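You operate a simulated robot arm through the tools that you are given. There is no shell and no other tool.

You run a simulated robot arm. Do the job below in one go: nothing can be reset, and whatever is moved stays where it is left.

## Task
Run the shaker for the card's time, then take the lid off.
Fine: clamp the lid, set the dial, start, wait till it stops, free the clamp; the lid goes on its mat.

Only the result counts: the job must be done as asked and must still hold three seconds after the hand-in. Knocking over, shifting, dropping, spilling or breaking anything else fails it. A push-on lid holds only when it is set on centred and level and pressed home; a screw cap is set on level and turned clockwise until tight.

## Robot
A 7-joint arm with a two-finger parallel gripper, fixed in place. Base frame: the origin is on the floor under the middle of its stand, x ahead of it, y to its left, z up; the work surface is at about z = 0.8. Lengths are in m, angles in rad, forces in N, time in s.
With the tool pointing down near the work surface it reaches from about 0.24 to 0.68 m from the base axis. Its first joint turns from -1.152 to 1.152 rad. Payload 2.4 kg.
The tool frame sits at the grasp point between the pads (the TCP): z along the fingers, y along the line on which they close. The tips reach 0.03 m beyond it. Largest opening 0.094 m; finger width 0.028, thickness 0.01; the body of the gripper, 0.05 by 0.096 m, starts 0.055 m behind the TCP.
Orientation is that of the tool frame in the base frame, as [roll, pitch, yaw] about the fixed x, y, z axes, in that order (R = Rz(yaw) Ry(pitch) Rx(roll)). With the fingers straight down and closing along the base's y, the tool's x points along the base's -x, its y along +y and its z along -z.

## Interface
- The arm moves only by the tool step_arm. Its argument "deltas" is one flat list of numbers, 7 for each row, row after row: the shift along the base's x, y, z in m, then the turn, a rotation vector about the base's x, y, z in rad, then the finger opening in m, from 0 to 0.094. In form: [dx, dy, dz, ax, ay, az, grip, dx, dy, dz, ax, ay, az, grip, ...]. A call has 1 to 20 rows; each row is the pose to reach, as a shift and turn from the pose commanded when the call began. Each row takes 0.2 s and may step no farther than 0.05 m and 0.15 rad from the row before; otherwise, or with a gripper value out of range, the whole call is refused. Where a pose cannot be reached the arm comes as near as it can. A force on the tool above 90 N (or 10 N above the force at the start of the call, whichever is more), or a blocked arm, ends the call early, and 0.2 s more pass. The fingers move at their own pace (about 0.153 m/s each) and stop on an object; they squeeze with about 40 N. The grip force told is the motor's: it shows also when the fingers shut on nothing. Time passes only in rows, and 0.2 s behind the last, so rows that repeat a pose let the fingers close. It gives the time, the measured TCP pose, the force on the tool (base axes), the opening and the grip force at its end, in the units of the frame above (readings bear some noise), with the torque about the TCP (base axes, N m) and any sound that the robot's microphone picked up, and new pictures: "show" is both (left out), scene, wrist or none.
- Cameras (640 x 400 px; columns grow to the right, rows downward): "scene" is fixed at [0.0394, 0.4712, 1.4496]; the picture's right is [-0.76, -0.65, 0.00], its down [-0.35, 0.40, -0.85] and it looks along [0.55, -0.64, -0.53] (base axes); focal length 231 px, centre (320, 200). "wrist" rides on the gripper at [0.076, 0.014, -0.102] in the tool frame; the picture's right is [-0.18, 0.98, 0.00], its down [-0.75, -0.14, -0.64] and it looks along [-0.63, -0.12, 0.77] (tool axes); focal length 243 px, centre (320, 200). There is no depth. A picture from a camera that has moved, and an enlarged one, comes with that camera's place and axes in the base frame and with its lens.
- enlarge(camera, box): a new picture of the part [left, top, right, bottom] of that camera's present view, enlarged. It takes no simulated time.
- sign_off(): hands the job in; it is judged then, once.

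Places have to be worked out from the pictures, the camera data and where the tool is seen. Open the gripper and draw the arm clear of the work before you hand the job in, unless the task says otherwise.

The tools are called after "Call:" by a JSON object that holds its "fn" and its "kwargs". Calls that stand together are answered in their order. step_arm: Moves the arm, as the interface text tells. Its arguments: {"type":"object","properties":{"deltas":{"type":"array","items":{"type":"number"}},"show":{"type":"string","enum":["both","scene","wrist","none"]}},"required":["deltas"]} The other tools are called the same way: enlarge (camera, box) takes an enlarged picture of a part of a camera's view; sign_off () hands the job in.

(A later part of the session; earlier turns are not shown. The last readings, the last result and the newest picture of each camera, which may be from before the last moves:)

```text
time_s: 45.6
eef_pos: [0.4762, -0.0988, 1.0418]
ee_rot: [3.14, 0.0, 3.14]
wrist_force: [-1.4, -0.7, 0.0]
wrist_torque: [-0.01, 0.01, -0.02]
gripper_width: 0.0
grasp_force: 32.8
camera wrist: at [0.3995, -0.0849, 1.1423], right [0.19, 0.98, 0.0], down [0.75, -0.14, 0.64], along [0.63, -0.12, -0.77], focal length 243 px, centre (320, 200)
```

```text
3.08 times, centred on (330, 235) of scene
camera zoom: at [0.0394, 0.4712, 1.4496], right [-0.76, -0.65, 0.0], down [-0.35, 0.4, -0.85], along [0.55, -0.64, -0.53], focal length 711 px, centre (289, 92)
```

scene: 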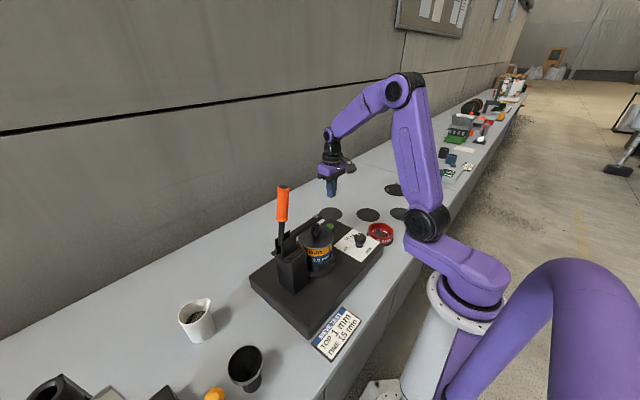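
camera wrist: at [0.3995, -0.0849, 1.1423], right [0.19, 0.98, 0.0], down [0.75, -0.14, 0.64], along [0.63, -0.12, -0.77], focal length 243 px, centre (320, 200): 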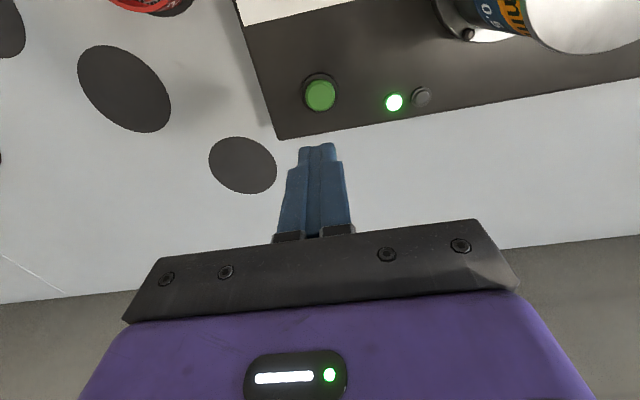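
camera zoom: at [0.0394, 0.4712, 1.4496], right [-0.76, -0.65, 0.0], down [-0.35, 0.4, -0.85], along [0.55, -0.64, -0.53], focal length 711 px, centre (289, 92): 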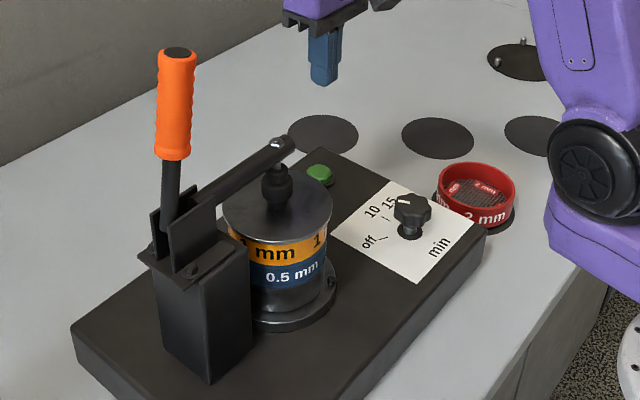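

The dial pointer is winding back as the timer runs down. While it runs I take the camera closer to the mats for another look, keeping well above everything.

Call:
{"fn": "step_arm", "kwargs": {"deltas": [0.015, -0.03, -0.015, 0, 0, 0, 0, 0.03, -0.06, -0.03, 0, 0, 0, 0, 0.044, -0.09, -0.05, 0, 0, 0, 0, 0.044, -0.09, -0.05, 0, 0, 0, 0], "show": "wrist"}}

Call:
{"fn": "enlarge", "kwargs": {"camera": "wrist", "box": [160, 90, 300, 220]}}

Call:
{"fn": "enlarge", "kwargs": {"camera": "wrist", "box": [0, 0, 220, 150]}}

Call:
{"fn": "enlarge", "kwargs": {"camera": "scene", "box": [310, 190, 430, 280]}}

```text
time_s: 46.6
eef_pos: [0.5193, -0.1871, 0.9926]
ee_rot: [3.141, 0.0, 3.14]
wrist_force: [0.0, -0.7, -0.1]
wrist_torque: [0.01, -0.02, 0.01]
gripper_width: 0.0002
grasp_force: 32.3
camera wrist: at [0.4435, -0.1733, 1.0938], right [0.18, 0.98, 0.0], down [0.75, -0.14, 0.64], along [0.63, -0.12, -0.77], focal length 243 px, centre (320, 200)
```

wrist: 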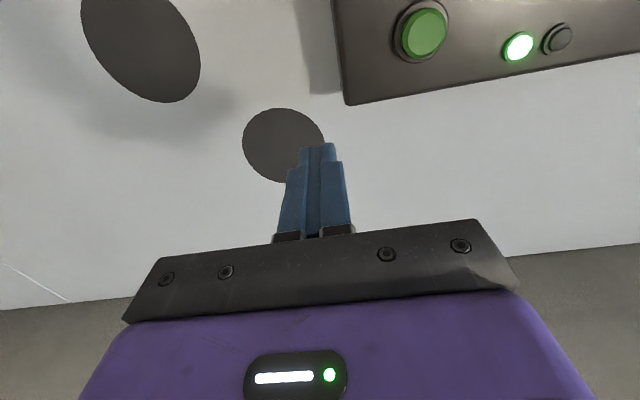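

```text
3.08 times, centred on (230, 155) of wrist
camera zoom: at [0.4435, -0.1733, 1.0938], right [0.18, 0.98, 0.0], down [0.75, -0.14, 0.64], along [0.63, -0.12, -0.77], focal length 746 px, centre (597, 338)
```

zoom: 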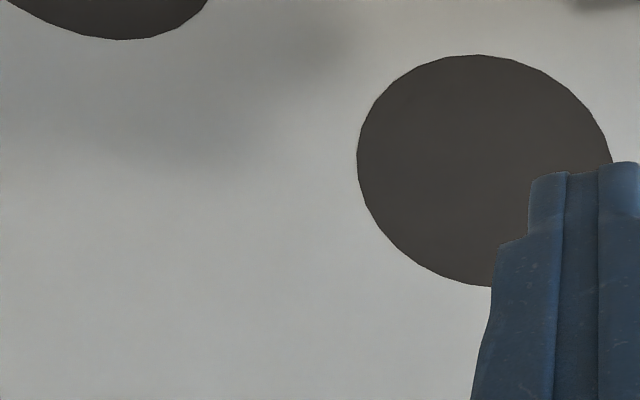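

```text
2.67 times, centred on (110, 75) of wrist
camera zoom: at [0.4435, -0.1733, 1.0938], right [0.18, 0.98, 0.0], down [0.75, -0.14, 0.64], along [0.63, -0.12, -0.77], focal length 647 px, centre (880, 533)
```

zoom: 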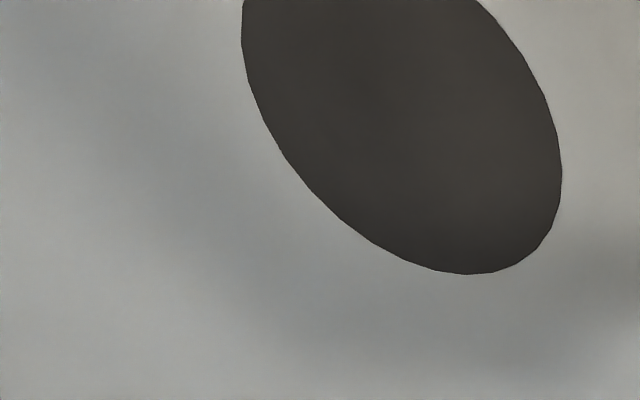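

```text
4.44 times, centred on (370, 235) of scene
camera zoom: at [0.0394, 0.4712, 1.4496], right [-0.76, -0.65, 0.0], down [-0.35, 0.4, -0.85], along [0.55, -0.64, -0.53], focal length 1027 px, centre (98, 44)
```

zoom: 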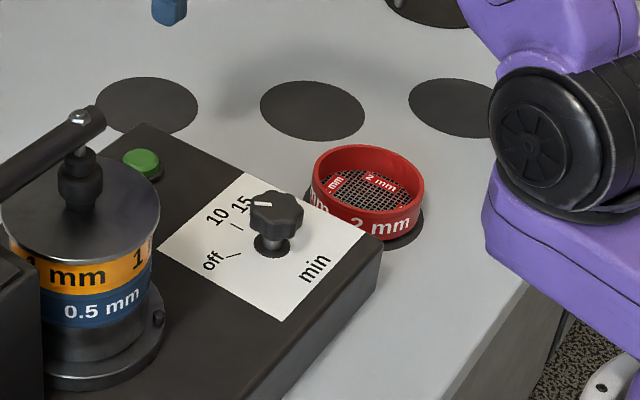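

All the flat mats are plain and identical, and the run is still on. I hold here, where the lamps are in view, and wait.

Call:
{"fn": "step_arm", "kwargs": {"deltas": [0, 0, 0, 0, 0, 0, 0, 0, 0, 0, 0, 0, 0, 0, 0, 0, 0, 0, 0, 0, 0, 0, 0, 0, 0, 0, 0, 0, 0, 0, 0, 0, 0, 0, 0, 0, 0, 0, 0, 0, 0, 0, 0, 0, 0, 0, 0, 0, 0, 0, 0, 0, 0, 0, 0, 0, 0, 0, 0, 0, 0, 0, 0, 0, 0, 0, 0, 0, 0, 0, 0, 0, 0, 0, 0, 0, 0, 0, 0, 0, 0, 0, 0, 0, 0, 0, 0, 0, 0, 0, 0, 0, 0, 0, 0, 0, 0, 0, 0, 0, 0, 0, 0, 0, 0, 0, 0, 0, 0, 0, 0, 0, 0, 0, 0, 0, 0, 0, 0, 0, 0, 0, 0, 0, 0, 0, 0, 0, 0, 0, 0, 0, 0, 0, 0, 0, 0, 0, 0, 0], "show": "wrist"}}

Call:
{"fn": "enlarge", "kwargs": {"camera": "scene", "box": [310, 190, 430, 280]}}

```text
time_s: 50.8
eef_pos: [0.5183, -0.1877, 0.9911]
ee_rot: [3.142, 0.0, 3.141]
wrist_force: [0.0, 0.4, -0.3]
wrist_torque: [-0.02, 0.02, 0.01]
gripper_width: 0.0001
grasp_force: 32.8
camera wrist: at [0.4433, -0.173, 1.0939], right [0.19, 0.98, 0.0], down [0.75, -0.14, 0.64], along [0.63, -0.12, -0.77], focal length 243 px, centre (320, 200)
```

wrist: 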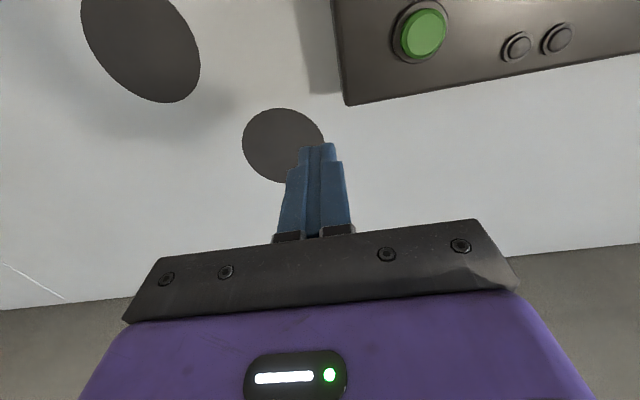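

```text
4.44 times, centred on (370, 235) of scene
camera zoom: at [0.0394, 0.4712, 1.4496], right [-0.76, -0.65, 0.0], down [-0.35, 0.4, -0.85], along [0.55, -0.64, -0.53], focal length 1027 px, centre (98, 44)
```

zoom: 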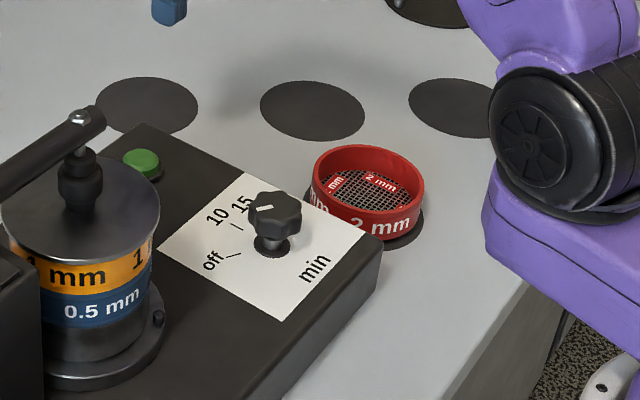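

The green lamp has gone out. I check whether the dial has run fully back to "off" before I touch the clamp.

Call:
{"fn": "enlarge", "kwargs": {"camera": "scene", "box": [340, 225, 385, 260]}}

Call:
{"fn": "step_arm", "kwargs": {"deltas": [-0.03, 0.03, 0.04, 0, 0, 0, 0.02, -0.06, 0.05, 0.07, 0, 0, 0, 0.05, -0.1, 0.07, 0.09, 0, 0, 0, 0.094, -0.14, 0.09, 0.1, 0, 0, 0, 0.094, -0.176, 0.092, 0.1, 0, 0, 0, 0.094, -0.176, 0.092, 0.1, 0, 0, 0, 0.094], "show": "wrist"}}

Call:
{"fn": "enlarge", "kwargs": {"camera": "wrist", "box": [230, 0, 430, 140]}}

```text
11.43 times, centred on (362, 242) of scene
camera zoom: at [0.0394, 0.4712, 1.4496], right [-0.76, -0.65, 0.0], down [-0.35, 0.4, -0.85], along [0.55, -0.64, -0.53], focal length 2641 px, centre (-166, -286)
```

zoom: 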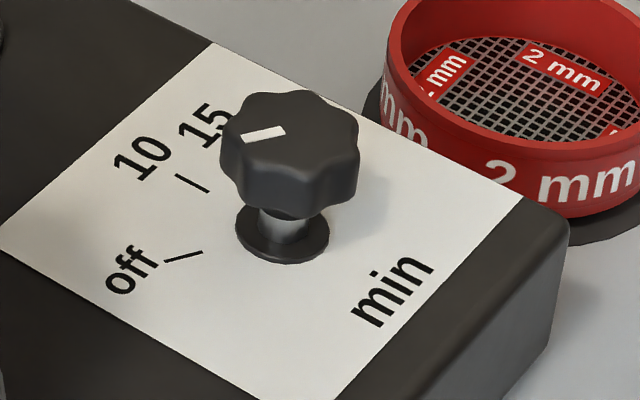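

```text
refused: row 1 steps farther than a row can; nothing moved
```

```text
2.86 times, centred on (330, 70) of wrist
camera zoom: at [0.4433, -0.173, 1.0939], right [0.19, 0.98, 0.0], down [0.75, -0.14, 0.64], along [0.63, -0.12, -0.77], focal length 693 px, centre (291, 571)
```

zoom: 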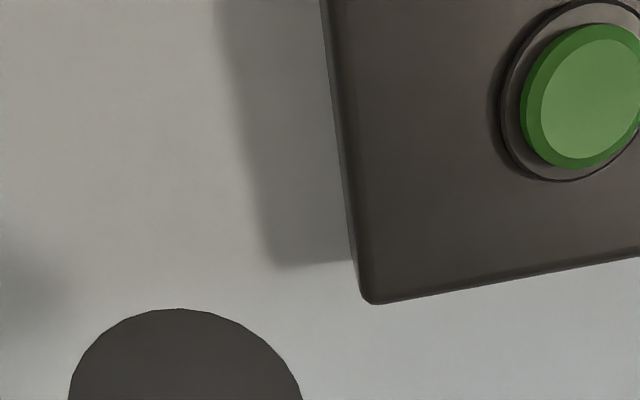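

The pointer is parallel to the "off" tick again, so the run is finished. The move was refused for too long a first step; I now rise and go above the clamp handle in legal steps, turning the gripper to close along x.

Call:
{"fn": "step_arm", "kwargs": {"deltas": [0, 0, 0.045, 0, 0, 0, 0, 0, 0, 0.09, 0, 0, 0, 0, 0, 0, 0.135, 0, 0, 0, 0, 0, 0, 0.18, 0, 0, -0.143, 0.03, -0.01, 0.02, 0.22, 0, 0, -0.286, 0.06, -0.02, 0.06, 0.24, 0, 0, -0.429, 0.094, -0.034, 0.1, 0.255, 0, 0, -0.572, 0.094, -0.048, 0.142, 0.27, 0, 0, -0.715, 0.094, -0.062, 0.184, 0.28, 0, 0, -0.858, 0.094, -0.076, 0.226, 0.29, 0, 0, -1.001, 0.094, -0.09, 0.268, 0.29, 0, 0, -1.144, 0.094, -0.104, 0.31, 0.29, 0, 0, -1.287, 0.094, -0.118, 0.352, 0.29, 0, 0, -1.43, 0.094, -0.119, 0.38, 0.29, 0, 0, -1.571, 0.094, -0.119, 0.38, 0.29, 0, 0, -1.571, 0.094], "show": "both"}}

```text
time_s: 54.0
eef_pos: [0.3991, 0.1925, 1.2825]
ee_rot: [3.141, 0.0, 1.569]
wrist_force: [-1.8, 0.2, 0.2]
wrist_torque: [-0.01, -0.01, -0.01]
gripper_width: 0.0941
grasp_force: 0.1
camera wrist: at [0.414, 0.2698, 1.3851], right [0.98, -0.19, 0.0], down [-0.14, -0.75, 0.64], along [-0.12, -0.63, -0.77], focal length 243 px, centre (320, 200)
```

scene: 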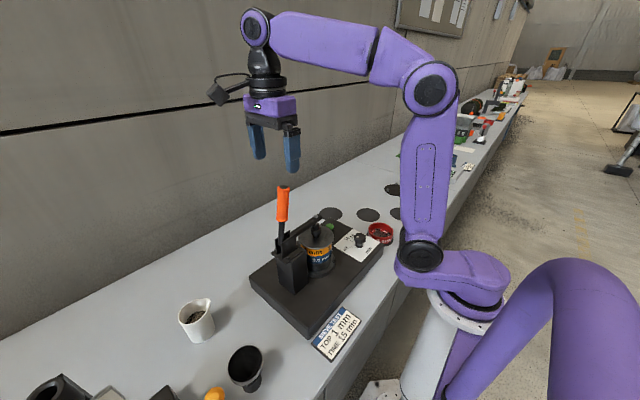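
wrist: 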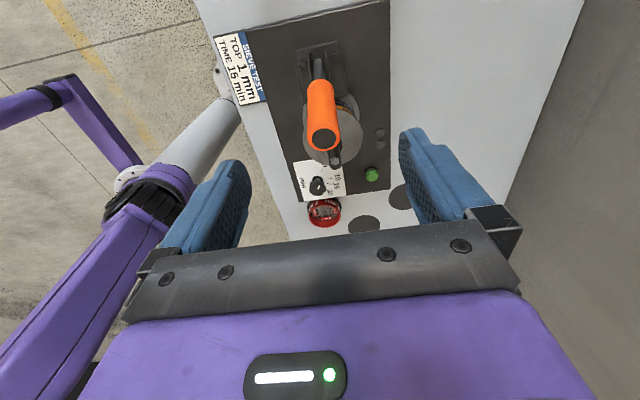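

The handle cap is at (0.401, 0.185, 1.203), directly below. I descend and grip it.

Call:
{"fn": "step_arm", "kwargs": {"deltas": [0.001, -0.002, -0.04, 0, 0, 0, 0.094, 0.001, -0.002, -0.08, 0, 0, 0, 0.094, 0.001, -0.002, -0.115, 0, 0, 0, 0.094, 0.001, -0.002, -0.115, 0, 0, 0, 0.094, 0.001, -0.002, -0.115, 0, 0, 0, 0.04, 0.001, -0.002, -0.115, 0, 0, 0, 0.0, 0.001, -0.002, -0.115, 0, 0, 0, 0.0], "show": "scene"}}

Call:
{"fn": "enlarge", "kwargs": {"camera": "scene", "box": [200, 170, 350, 280]}}

```text
time_s: 55.6
eef_pos: [0.4, 0.1876, 1.1665]
ee_rot: [-3.139, 0.001, 1.569]
wrist_force: [-14.7, -2.1, -4.0]
wrist_torque: [-0.05, -0.42, -0.31]
gripper_width: 0.0304
grasp_force: 44.6
```

scene: 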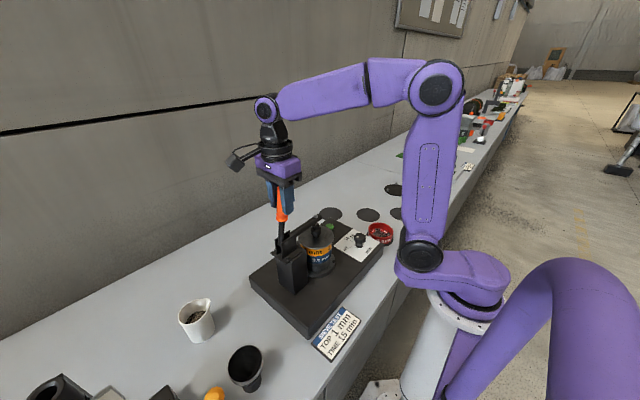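

```text
3.64 times, centred on (275, 225) of scene
camera zoom: at [0.0389, 0.4712, 1.4496], right [-0.76, -0.65, 0.0], down [-0.35, 0.4, -0.85], along [0.55, -0.64, -0.53], focal length 840 px, centre (484, 109)
```

zoom: 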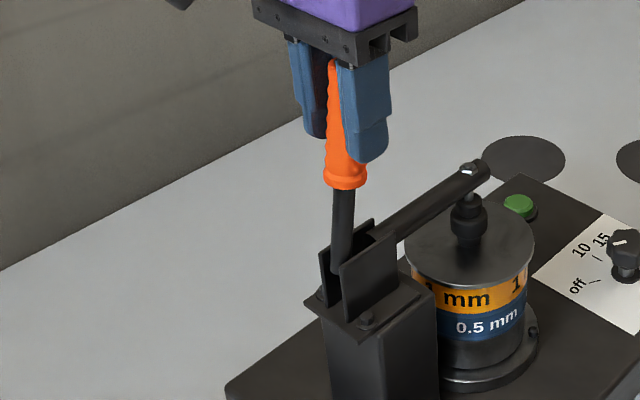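

Gripped squarely at 30 mm. I swing the handle back toward +y along the arc, starting with about 20°.

Call:
{"fn": "step_arm", "kwargs": {"deltas": [0.001, 0.007, 0.0008, 0, 0, 0, 0, 0.001, 0.0135, 0.001, 0, 0, 0, 0, 0.001, 0.021, 0.0008, 0, 0, 0, 0, 0.001, 0.0285, 0.0, 0, 0, 0, 0, 0.001, 0.035, -0.001, 0, 0, 0, 0, 0.001, 0.0415, -0.0025, 0, 0, 0, 0], "show": "scene"}}

Call:
{"fn": "enlarge", "kwargs": {"camera": "scene", "box": [200, 170, 350, 280]}}

```text
time_s: 57.0
eef_pos: [0.4008, 0.2296, 1.1658]
ee_rot: [-3.138, 0.001, 1.574]
wrist_force: [-30.6, -2.5, 40.4]
wrist_torque: [-1.32, 0.25, -0.43]
gripper_width: 0.0293
grasp_force: 45.3
```

scene: 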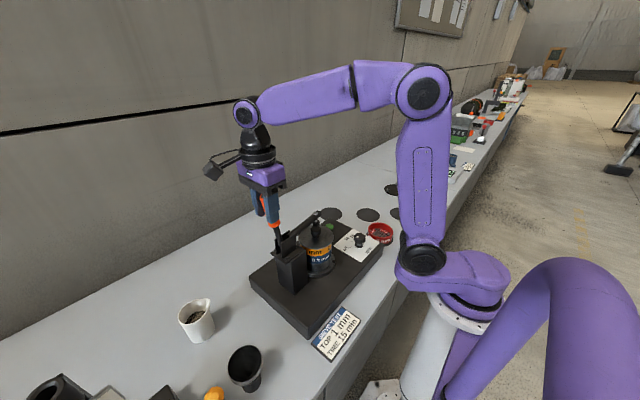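

```text
3.64 times, centred on (275, 225) of scene
camera zoom: at [0.0378, 0.4709, 1.4498], right [-0.76, -0.65, 0.0], down [-0.35, 0.4, -0.85], along [0.55, -0.64, -0.53], focal length 840 px, centre (484, 109)
```

zoom: 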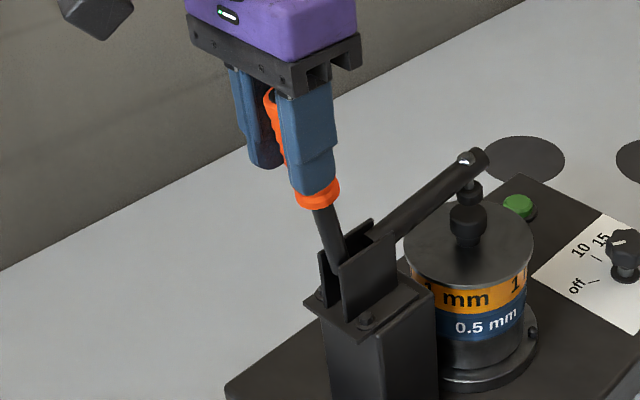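

The foot has lifted off the knob and the handle is at about 80°, but side loads have built up. I release, re-centre slightly and grip again before continuing.

Call:
{"fn": "step_arm", "kwargs": {"deltas": [0, 0, 0, 0, 0, 0, 0.06, 0, 0, 0, 0, 0, 0, 0.06, -0.001, -0.005, -0.004, 0, 0, 0, 0.06, -0.001, -0.005, -0.004, 0, 0, 0, 0.06], "show": "both"}}

Call:
{"fn": "enlarge", "kwargs": {"camera": "scene", "box": [200, 170, 350, 280]}}

```text
time_s: 58.0
eef_pos: [0.4026, 0.2262, 1.1592]
ee_rot: [3.141, -0.001, 1.568]
wrist_force: [0.7, 0.3, 0.1]
wrist_torque: [0.01, 0.01, 0.0]
gripper_width: 0.0597
grasp_force: 0.1
camera wrist: at [0.417, 0.3023, 1.261], right [0.98, -0.19, 0.0], down [-0.14, -0.75, 0.64], along [-0.12, -0.63, -0.77], focal length 243 px, centre (320, 200)
```

scene: 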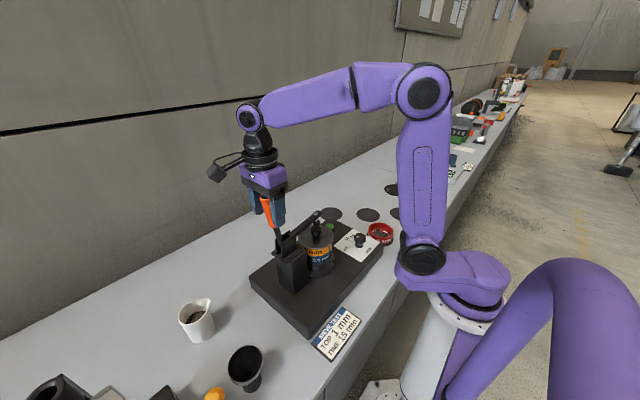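
wrist: 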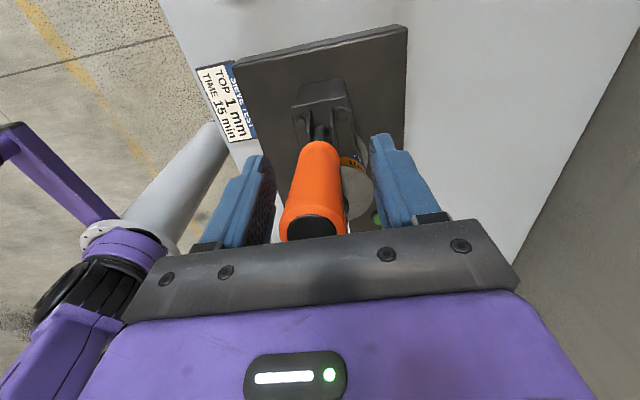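

```text
3.64 times, centred on (275, 225) of scene
camera zoom: at [0.0394, 0.4712, 1.4496], right [-0.76, -0.65, 0.0], down [-0.35, 0.4, -0.85], along [0.55, -0.64, -0.53], focal length 840 px, centre (484, 109)
```

zoom: 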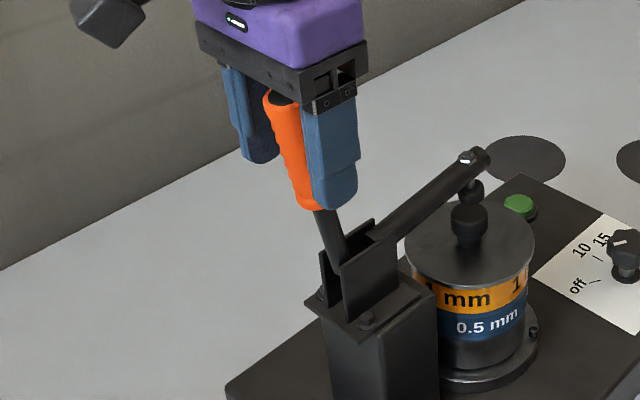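

The handle is at about 79.5° and well centred. I grip and continue to about 60°.

Call:
{"fn": "step_arm", "kwargs": {"deltas": [0, 0, 0, 0, 0, 0, 0.02, 0, 0, 0, 0, 0, 0, 0.0, 0, 0, 0, 0, 0, 0, 0.0, 0, 0.0067, -0.0015, 0, 0, 0, 0, 0, 0.0134, -0.0035, 0, 0, 0, 0, 0, 0.02, -0.0062, 0, 0, 0, 0, 0, 0.0266, -0.0094, 0, 0, 0, 0], "show": "scene"}}

Call:
{"fn": "enlarge", "kwargs": {"camera": "scene", "box": [200, 170, 350, 280]}}

```text
time_s: 59.6
eef_pos: [0.3999, 0.2504, 1.1514]
ee_rot: [3.14, 0.003, 1.568]
wrist_force: [-16.6, -13.5, 34.4]
wrist_torque: [-2.83, -0.16, -0.03]
gripper_width: 0.0285
grasp_force: 45.4
```

scene: 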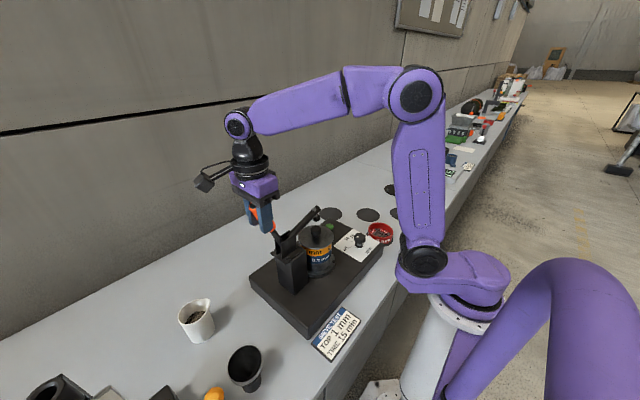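

```text
3.64 times, centred on (275, 225) of scene
camera zoom: at [0.0383, 0.4706, 1.4499], right [-0.76, -0.65, 0.0], down [-0.35, 0.4, -0.85], along [0.55, -0.64, -0.53], focal length 840 px, centre (484, 109)
```

zoom: 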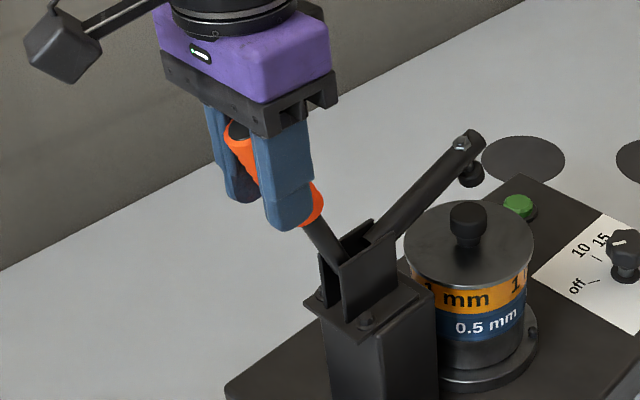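

The arm is rising off the lid and the handle is at about 63°; the twist load is building. I release and regrip in place to shed it, then go on to about 45°.

Call:
{"fn": "step_arm", "kwargs": {"deltas": [0, 0, 0, 0, 0, 0, 0.05, 0, 0, 0, 0, 0, 0, 0.05, 0.0, 0, -0.003, 0, 0, 0, 0.03, 0.0, 0, -0.003, 0, 0, 0, 0.0, 0.0, 0, -0.003, 0, 0, 0, 0.0, 0.0, 0.0062, -0.0068, 0, 0, 0, 0.0, 0.0, 0.012, -0.0107, 0, 0, 0, 0, 0.0, 0.0178, -0.0155, 0, 0, 0, 0, 0.0, 0.0234, -0.02, 0, 0, 0, 0], "show": "scene"}}

Call:
{"fn": "enlarge", "kwargs": {"camera": "scene", "box": [180, 170, 340, 285]}}

```text
time_s: 61.6
eef_pos: [0.3998, 0.2772, 1.1309]
ee_rot: [3.14, -0.001, 1.571]
wrist_force: [-12.0, 6.0, 33.8]
wrist_torque: [-1.86, 0.12, -0.1]
gripper_width: 0.0311
grasp_force: 45.4
```

scene: 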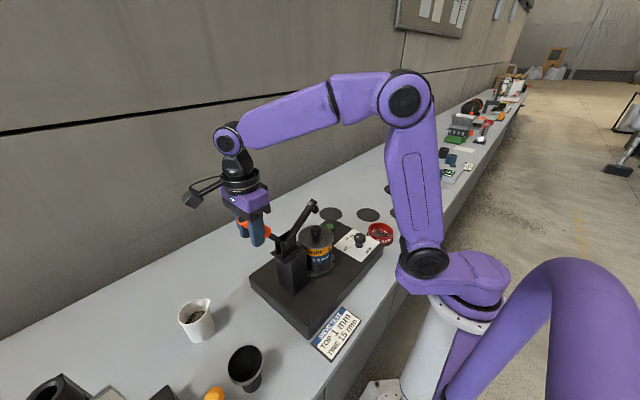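

```text
3.48 times, centred on (260, 228) of scene
camera zoom: at [0.0385, 0.4712, 1.4497], right [-0.76, -0.65, 0.0], down [-0.35, 0.4, -0.85], along [0.55, -0.64, -0.53], focal length 804 px, centre (529, 104)
```

zoom: 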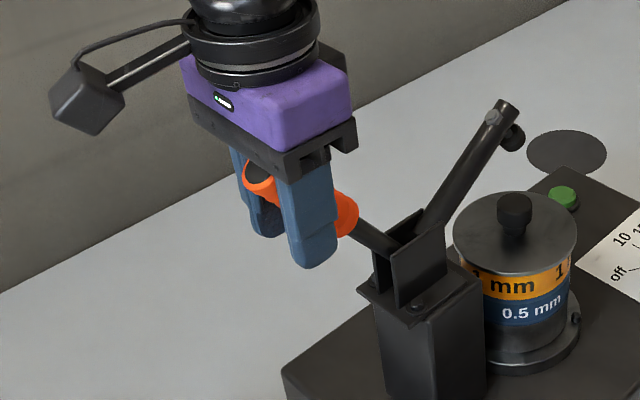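

The arm is well up and the handle is at about 45°. I regrip and bring it down to its original open position (about 28°).

Call:
{"fn": "step_arm", "kwargs": {"deltas": [0, 0, 0, 0, 0, 0, 0.05, 0, 0, 0, 0, 0, 0, 0.05, 0.001, 0, -0.002, 0, 0, 0, 0.03, 0.001, 0, -0.002, 0, 0, 0, 0.0, 0.001, 0, -0.002, 0, 0, 0, 0.0, 0.001, 0.0053, -0.0075, 0, 0, 0, 0.0, 0.001, 0.01, -0.013, 0, 0, 0, 0, 0.001, 0.0143, -0.019, 0, 0, 0, 0, 0.001, 0.0178, -0.0245, 0, 0, 0, 0], "show": "scene"}}

Call:
{"fn": "enlarge", "kwargs": {"camera": "scene", "box": [180, 170, 340, 285]}}

```text
time_s: 63.6
eef_pos: [0.4006, 0.2968, 1.1071]
ee_rot: [-3.14, -0.002, 1.574]
wrist_force: [-27.8, 16.9, 30.8]
wrist_torque: [-1.96, -0.29, -0.24]
gripper_width: 0.031
grasp_force: 45.1
```

scene: 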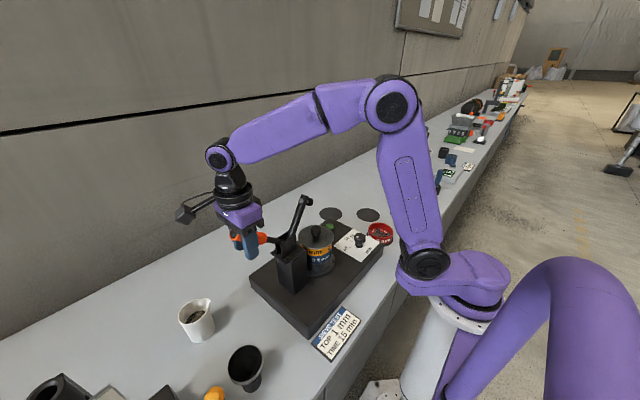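

```text
3.48 times, centred on (260, 228) of scene
camera zoom: at [0.038, 0.4716, 1.4495], right [-0.76, -0.65, 0.0], down [-0.35, 0.4, -0.85], along [0.55, -0.64, -0.53], focal length 804 px, centre (529, 104)
```

zoom: 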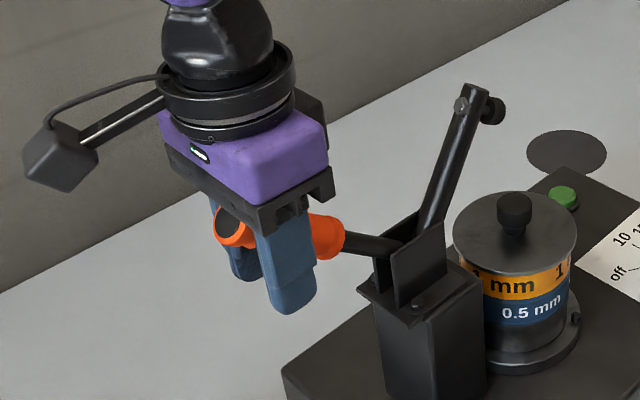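

The arm is nearly upright, but the handle is not quite back to its original rest. I regrip a little higher on it and push it the last bit down.

Call:
{"fn": "step_arm", "kwargs": {"deltas": [0, 0, 0, 0, 0, 0, 0.05, 0, 0, 0, 0, 0, 0, 0.05, -0.001, 0, 0.006, 0, 0, 0, 0.03, -0.001, 0, 0.006, 0, 0, 0, 0.0, -0.001, 0, 0.006, 0, 0, 0, 0.0, -0.001, 0.0025, 0, 0, 0, 0, 0.0, -0.001, 0.005, -0.006, 0, 0, 0, 0, -0.001, 0.006, -0.011, 0, 0, 0, 0], "show": "scene"}}

Call:
{"fn": "enlarge", "kwargs": {"camera": "scene", "box": [180, 170, 340, 285]}}

```text
time_s: 65.2
eef_pos: [0.4011, 0.2929, 1.1104]
ee_rot: [-3.137, 0.008, 1.568]
wrist_force: [-18.2, -14.5, 24.2]
wrist_torque: [-0.03, 0.48, 0.22]
gripper_width: 0.0288
grasp_force: 45.3
stopped in row 8: the force on the tool passed its limit at 103 N (the readings are from after the stop); the commanded pose is now the measured one
```

scene: 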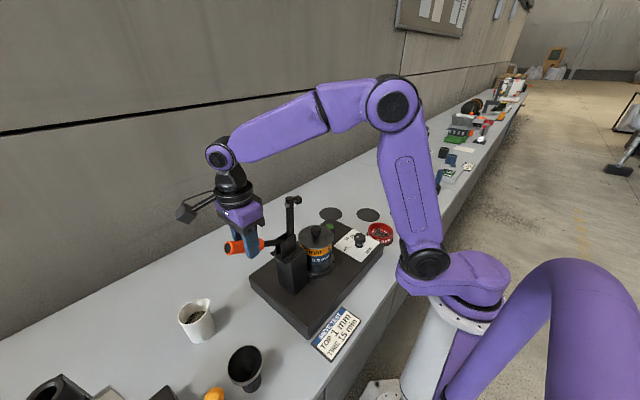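

```text
3.48 times, centred on (260, 228) of scene
camera zoom: at [0.0385, 0.4705, 1.4499], right [-0.76, -0.65, 0.0], down [-0.35, 0.4, -0.85], along [0.55, -0.64, -0.53], focal length 804 px, centre (529, 104)
```

zoom: 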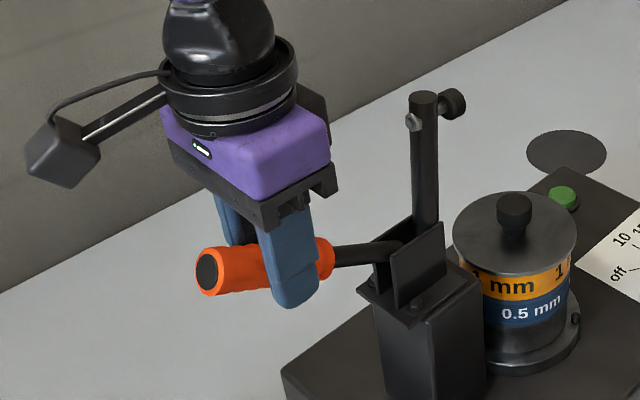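

The handle has reached its stop and the arm is vertical again; the clamp is fully open. I release and lift clear.

Call:
{"fn": "step_arm", "kwargs": {"deltas": [0, 0, 0, 0, 0, 0, 0.094, 0, 0, 0, 0, 0, 0, 0.094, 0, 0, 0, 0, 0, 0, 0.094, 0, 0, 0.04, 0, 0, 0, 0.094, 0, 0, 0.08, 0, 0, 0, 0.094, 0, 0, 0.12, 0, 0, 0, 0.094, 0, 0, 0.16, 0, 0, 0, 0.094, 0, 0, 0.19, 0, 0, 0, 0.094, 0, 0, 0.19, 0, 0, 0, 0.094], "show": "both"}}

Call:
{"fn": "enlarge", "kwargs": {"camera": "scene", "box": [220, 180, 420, 360]}}

```text
time_s: 67.2
eef_pos: [0.4017, 0.2947, 1.2987]
ee_rot: [-3.141, 0.003, 1.568]
wrist_force: [-0.8, 0.3, 1.3]
wrist_torque: [-0.01, 0.01, -0.02]
gripper_width: 0.0941
grasp_force: 0.0
camera wrist: at [0.4162, 0.3714, 1.4006], right [0.98, -0.19, 0.0], down [-0.14, -0.75, 0.65], along [-0.12, -0.63, -0.76], focal length 243 px, centre (320, 200)
```

scene: 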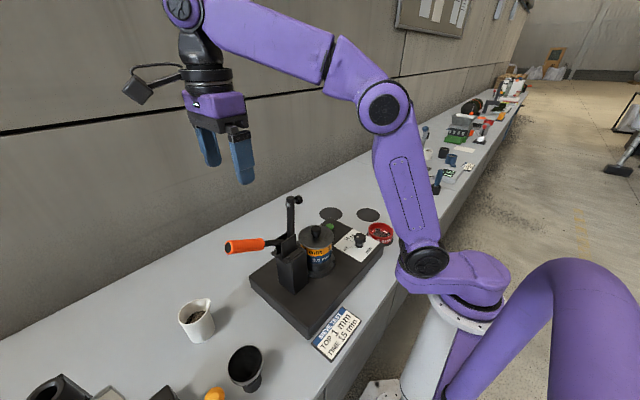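
wrist: 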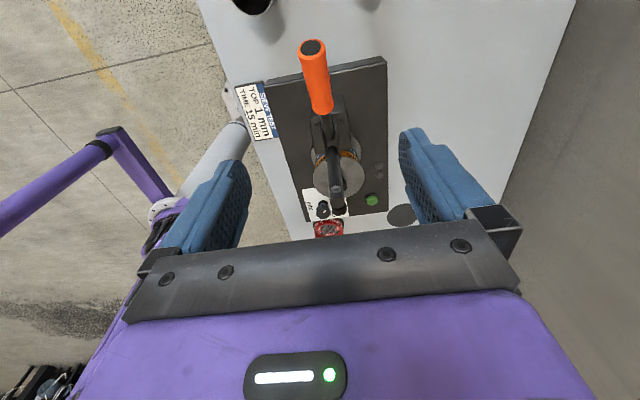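

```text
2.22 times, centred on (320, 270) of scene
camera zoom: at [0.0394, 0.4712, 1.4496], right [-0.76, -0.65, 0.0], down [-0.35, 0.4, -0.85], along [0.55, -0.64, -0.53], focal length 514 px, centre (320, 44)
```

zoom: 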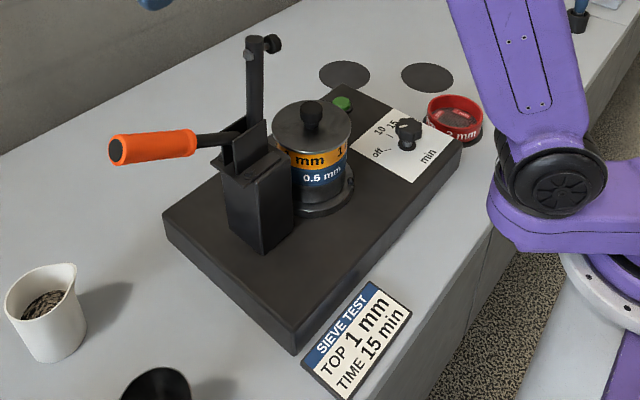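

The shaker looks exactly as at the start, with the clamp open. To lift the lid I want the camera on the side away from the clamp arm, so I move over the lid at z≈1.30 while turning the gripper toward yaw -π/2 (closing along x).

Call:
{"fn": "step_arm", "kwargs": {"deltas": [0, -0.0115, 0, 0, 0, 0.15, 0.094, 0, -0.023, 0, 0, 0, 0.3, 0.094, 0, -0.0345, 0, 0, 0, 0.45, 0.094, 0, -0.046, 0, 0, 0, 0.6, 0.094, 0, -0.0575, 0, 0, 0, 0.75, 0.094, 0, -0.069, 0, 0, 0, 0.9, 0.094, 0, -0.0805, 0, 0, 0, 1.05, 0.094, 0, -0.092, 0, 0, 0, 1.2, 0.094, 0, -0.1035, 0, 0, 0, 1.35, 0.094, 0, -0.115, 0, 0, 0, 1.5, 0.094, 0, -0.1265, 0, 0, 0, 1.65, 0.094, 0, -0.138, 0, 0, 0, 1.8, 0.094, 0, -0.1495, 0, 0, 0, 1.95, 0.094, 0, -0.161, 0, 0, 0, 2.1, 0.094, 0, -0.1725, 0, 0, 0, 2.25, 0.094, 0, -0.184, 0, 0, 0, 2.4, 0.094, 0, -0.1955, 0, 0, 0, 2.55, 0.094, 0, -0.207, 0, 0, 0, 2.7, 0.094, 0, -0.2185, 0, 0, 0, 2.85, 0.094, 0, -0.2287, 0, 0, 0, 3.0, 0.094], "show": "both"}}

```text
time_s: 71.4
eef_pos: [0.4035, 0.0668, 1.3003]
ee_rot: [-3.141, 0.003, -1.712]
wrist_force: [0.2, 0.3, 0.7]
wrist_torque: [0.01, -0.01, 0.01]
gripper_width: 0.0941
grasp_force: 0.1
camera wrist: at [0.3764, -0.007, 1.4014], right [-0.95, 0.32, 0.0], down [0.25, 0.72, 0.64], along [0.21, 0.61, -0.76], focal length 243 px, centre (320, 200)
```

scene: 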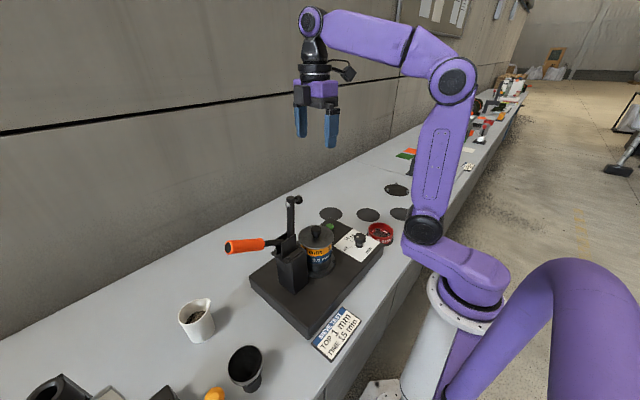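
wrist: 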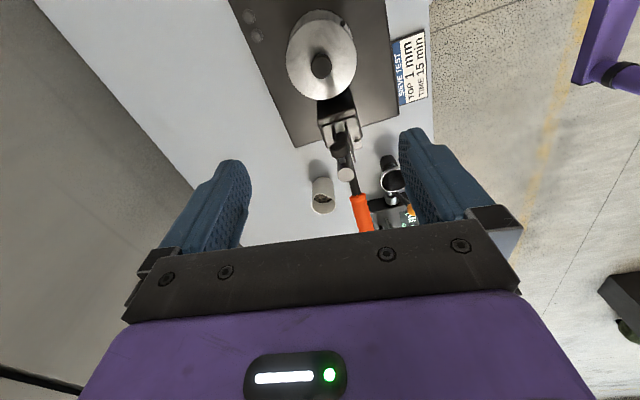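

Yaw is -1.71 and the lid knob is below at about (0.399, 0.066), top near z≈1.01. I finish the turn, come down a little, then lean the wrist back from the clamp arm by 0.15 rad.

Call:
{"fn": "step_arm", "kwargs": {"deltas": [-0.002, 0, -0.03, 0, 0, 0.07, 0.094, -0.0045, -0.003, -0.06, 0, 0, 0.1416, 0.094, -0.0045, -0.003, -0.08, 0, 0, 0.1416, 0.094, -0.0045, -0.003, -0.08, 0, 0, 0.1416, 0.094], "show": "wrist"}}

Call:
{"fn": "step_arm", "kwargs": {"deltas": [0, 0, 0, 0.075, 0, 0, 0.094, 0, 0, 0, 0.15, 0, 0, 0.094, 0, 0, 0, 0.15, 0, 0, 0.094], "show": "both"}}

```text
time_s: 72.4
eef_pos: [0.3955, 0.0637, 1.2176]
ee_rot: [3.141, 0.004, -1.573]
wrist_force: [0.5, -0.3, 0.6]
wrist_torque: [-0.02, -0.01, 0.01]
gripper_width: 0.0942
grasp_force: 0.1
camera wrist: at [0.3808, -0.0122, 1.3201], right [-0.98, 0.19, 0.0], down [0.14, 0.75, 0.64], along [0.12, 0.63, -0.76], focal length 243 px, centre (320, 200)
```

wrist: 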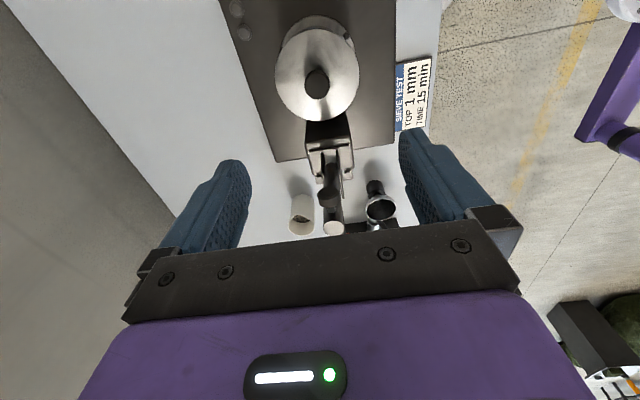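

```text
time_s: 73.2
eef_pos: [0.3974, 0.0638, 1.2183]
ee_rot: [-3.141, 0.156, -1.572]
wrist_force: [-0.2, 0.8, -0.1]
wrist_torque: [0.0, 0.0, 0.0]
gripper_width: 0.0939
grasp_force: 0.0
camera wrist: at [0.3825, -0.027, 1.3076], right [-0.98, 0.18, 0.03], down [0.14, 0.65, 0.75], along [0.12, 0.74, -0.66], focal length 243 px, centre (320, 200)
```

scene: 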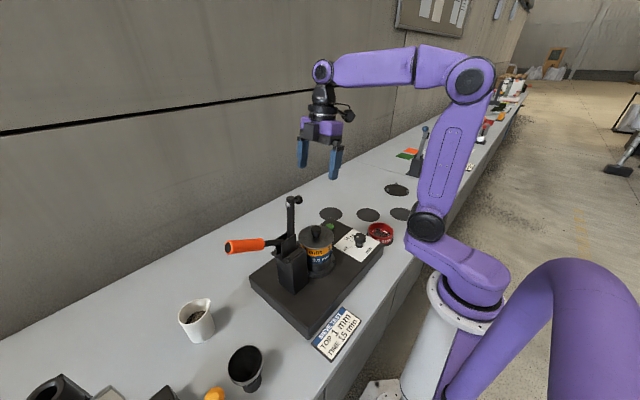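
wrist: 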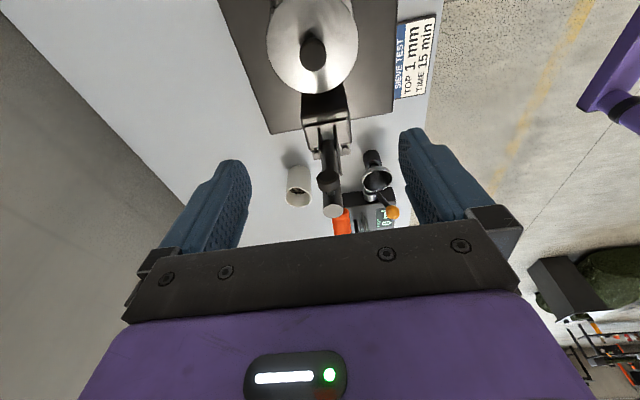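

The tilt is in and the knob is at about (0.398, 0.065). I descend to just above it and check the alignment before gripping.

Call:
{"fn": "step_arm", "kwargs": {"deltas": [0.001, 0.001, -0.045, 0, 0, 0, 0.094, 0.001, 0.001, -0.09, 0, 0, 0, 0.094, 0.001, 0.001, -0.13, 0, 0, 0, 0.094, 0.001, 0.001, -0.158, 0, 0, 0, 0.094, 0.001, 0.001, -0.158, 0, 0, 0, 0.094], "show": "both"}}

Call:
{"fn": "enlarge", "kwargs": {"camera": "scene", "box": [240, 150, 400, 280]}}

Call:
{"fn": "enlarge", "kwargs": {"camera": "wrist", "box": [200, 0, 440, 200]}}

```text
time_s: 74.4
eef_pos: [0.4008, 0.0645, 1.0583]
ee_rot: [-3.141, 0.153, -1.572]
wrist_force: [-0.2, -0.1, 0.0]
wrist_torque: [0.0, 0.01, 0.03]
gripper_width: 0.0941
grasp_force: 0.0
camera wrist: at [0.386, -0.0255, 1.1472], right [-0.98, 0.18, 0.03], down [0.14, 0.65, 0.75], along [0.12, 0.74, -0.66], focal length 243 px, centre (320, 200)
```

scene: 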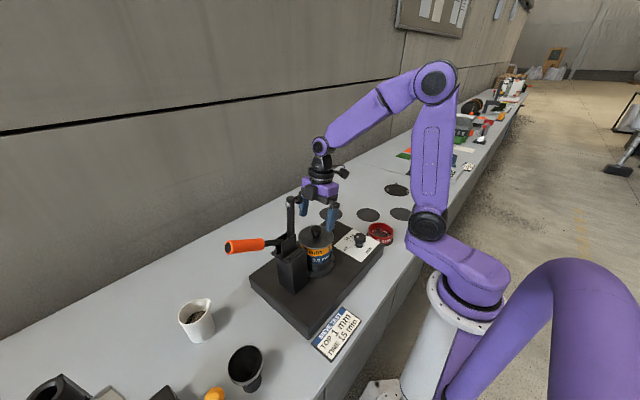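
wrist: 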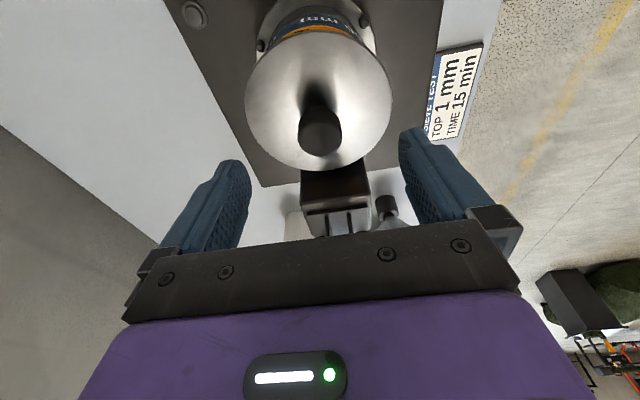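

```text
3.08 times, centred on (320, 215) of scene
camera zoom: at [0.0394, 0.4712, 1.4496], right [-0.76, -0.65, 0.0], down [-0.35, 0.4, -0.85], along [0.55, -0.64, -0.53], focal length 711 px, centre (320, 154)
```

zoom: 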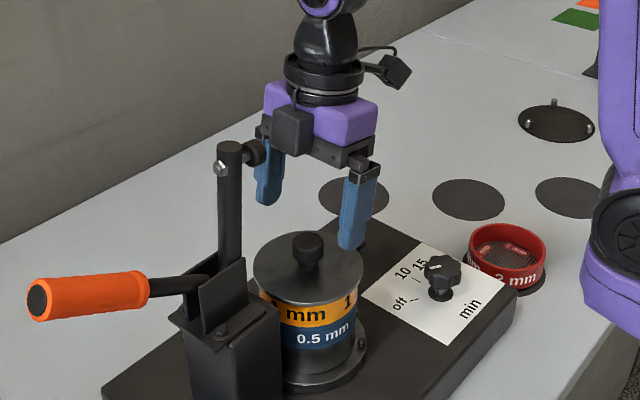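

```text
2.00 times, centred on (320, 100) of wrist
camera zoom: at [0.386, -0.0255, 1.1472], right [-0.98, 0.18, 0.03], down [0.14, 0.65, 0.75], along [0.12, 0.74, -0.66], focal length 485 px, centre (320, 400)
```

zoom: 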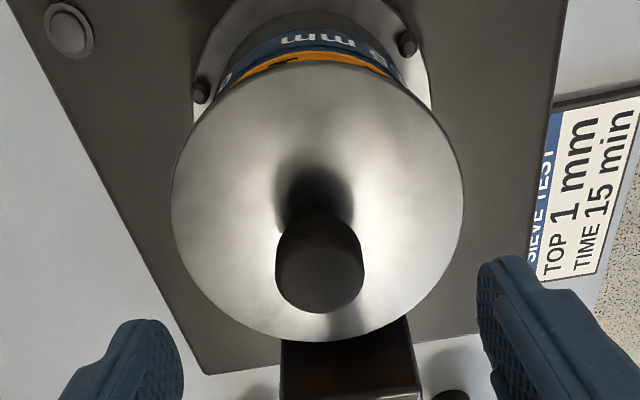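

The knob centre is at (0.3995, 0.067), in line with the TCP, and the gripper clears the clamp foot by about 1 cm. I descend slowly around the knob, watching the force.

Call:
{"fn": "step_arm", "kwargs": {"deltas": [-0.001, 0.001, -0.012, 0, 0, 0, 0.094, -0.001, 0.001, -0.024, 0, 0, 0, 0.094, -0.001, 0.001, -0.034, 0, 0, 0, 0.094, -0.001, 0.001, -0.042, 0, 0, 0, 0.094, -0.001, 0.001, -0.042, 0, 0, 0, 0.094], "show": "both"}}

Call:
{"fn": "enlarge", "kwargs": {"camera": "scene", "box": [260, 160, 380, 260]}}

Call:
{"fn": "enlarge", "kwargs": {"camera": "wrist", "box": [160, 0, 480, 230]}}

```text
time_s: 75.6
eef_pos: [0.3996, 0.0655, 1.0182]
ee_rot: [3.141, 0.154, -1.572]
wrist_force: [-0.2, 0.0, 0.8]
wrist_torque: [-0.02, 0.0, -0.01]
gripper_width: 0.0937
grasp_force: 0.1
camera wrist: at [0.3846, -0.0255, 1.1075], right [-0.98, 0.18, 0.03], down [0.14, 0.65, 0.75], along [0.12, 0.74, -0.66], focal length 243 px, centre (320, 200)
```

scene: 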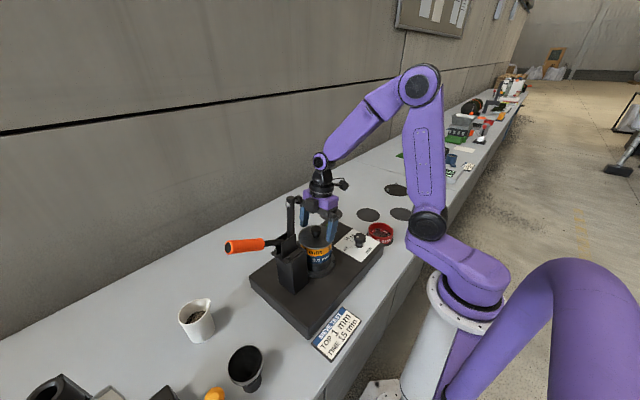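
wrist: 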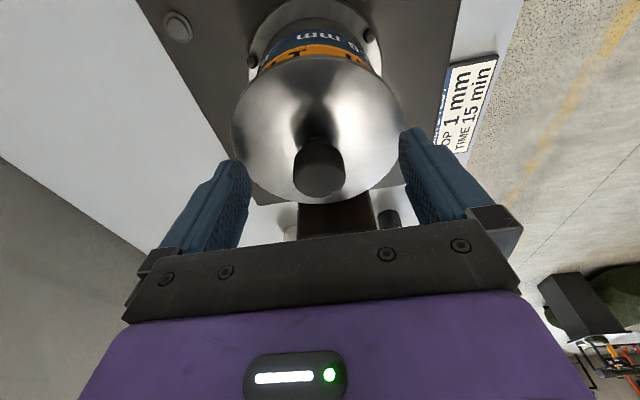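

```text
4.00 times, centred on (320, 210) of scene
camera zoom: at [0.0394, 0.4712, 1.4496], right [-0.76, -0.65, 0.0], down [-0.35, 0.4, -0.85], along [0.55, -0.64, -0.53], focal length 924 px, centre (320, 160)
```

zoom: 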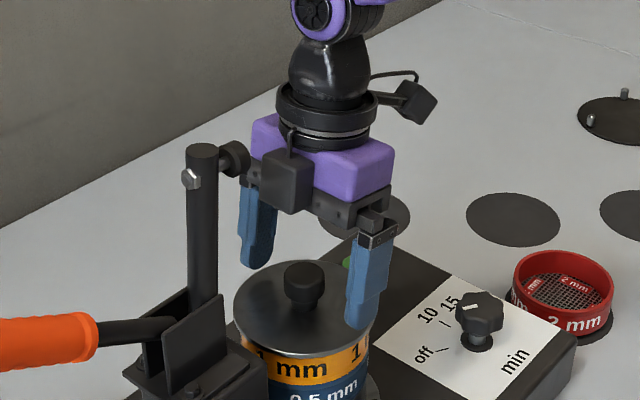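

```text
1.74 times, centred on (320, 115) of wrist
camera zoom: at [0.3846, -0.0255, 1.1075], right [-0.98, 0.18, 0.03], down [0.14, 0.65, 0.75], along [0.12, 0.74, -0.66], focal length 422 px, centre (320, 348)
```

zoom: 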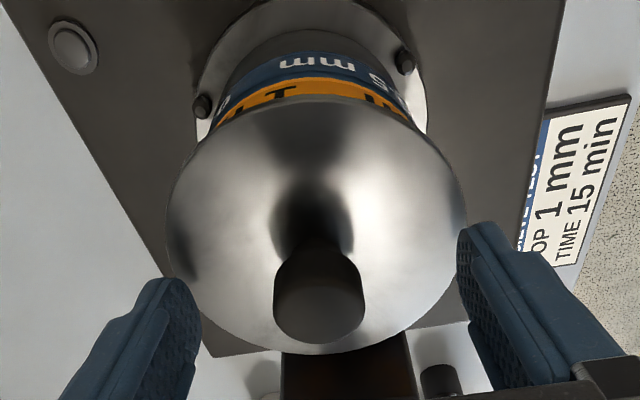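

The fingers straddle the knob with the tips about 1 cm above the lid. I go down 5 mm more and close on the knob.

Call:
{"fn": "step_arm", "kwargs": {"deltas": [0, 0.001, -0.005, 0, 0, 0, 0.094, 0, 0.001, -0.005, 0, 0, 0, 0.06, 0, 0.001, -0.005, 0, 0, 0, 0.03, 0, 0.001, -0.005, 0, 0, 0, 0.0, 0, 0.001, -0.005, 0, 0, 0, 0.0, 0, 0.001, -0.005, 0, 0, 0, 0.0], "show": "both"}}

Call:
{"fn": "enlarge", "kwargs": {"camera": "scene", "box": [260, 160, 380, 260]}}

```text
time_s: 77.0
eef_pos: [0.4002, 0.0656, 1.0138]
ee_rot: [3.141, 0.153, -1.573]
wrist_force: [-0.6, -0.1, 0.4]
wrist_torque: [0.0, -0.04, -0.01]
gripper_width: 0.0295
grasp_force: 39.7
camera wrist: at [0.385, -0.0249, 1.1024], right [-0.98, 0.18, 0.03], down [0.14, 0.65, 0.75], along [0.12, 0.74, -0.66], focal length 243 px, centre (320, 200)
```

scene: 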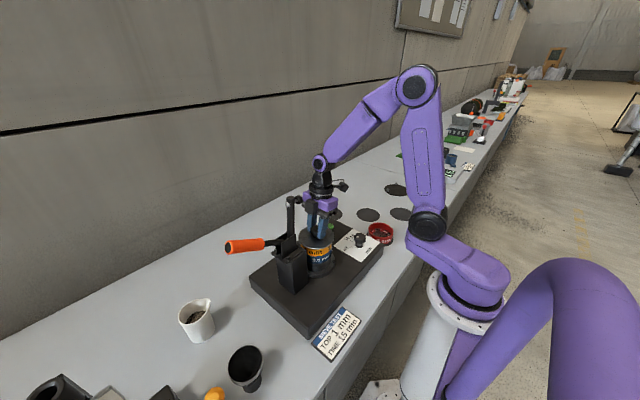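
wrist: 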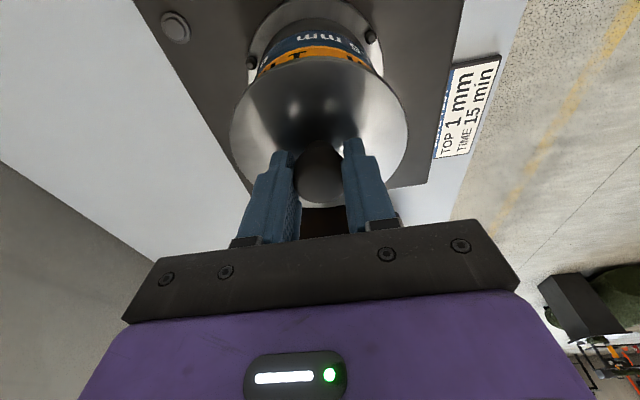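

```text
4.00 times, centred on (320, 210) of scene
camera zoom: at [0.0394, 0.4712, 1.4496], right [-0.76, -0.65, 0.0], down [-0.35, 0.4, -0.85], along [0.55, -0.64, -0.53], focal length 924 px, centre (320, 160)
```

zoom: 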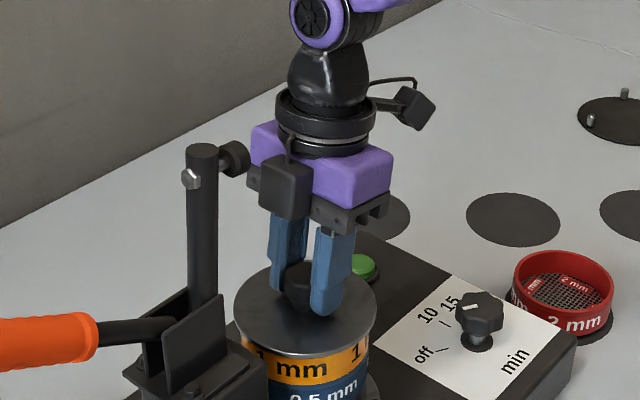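

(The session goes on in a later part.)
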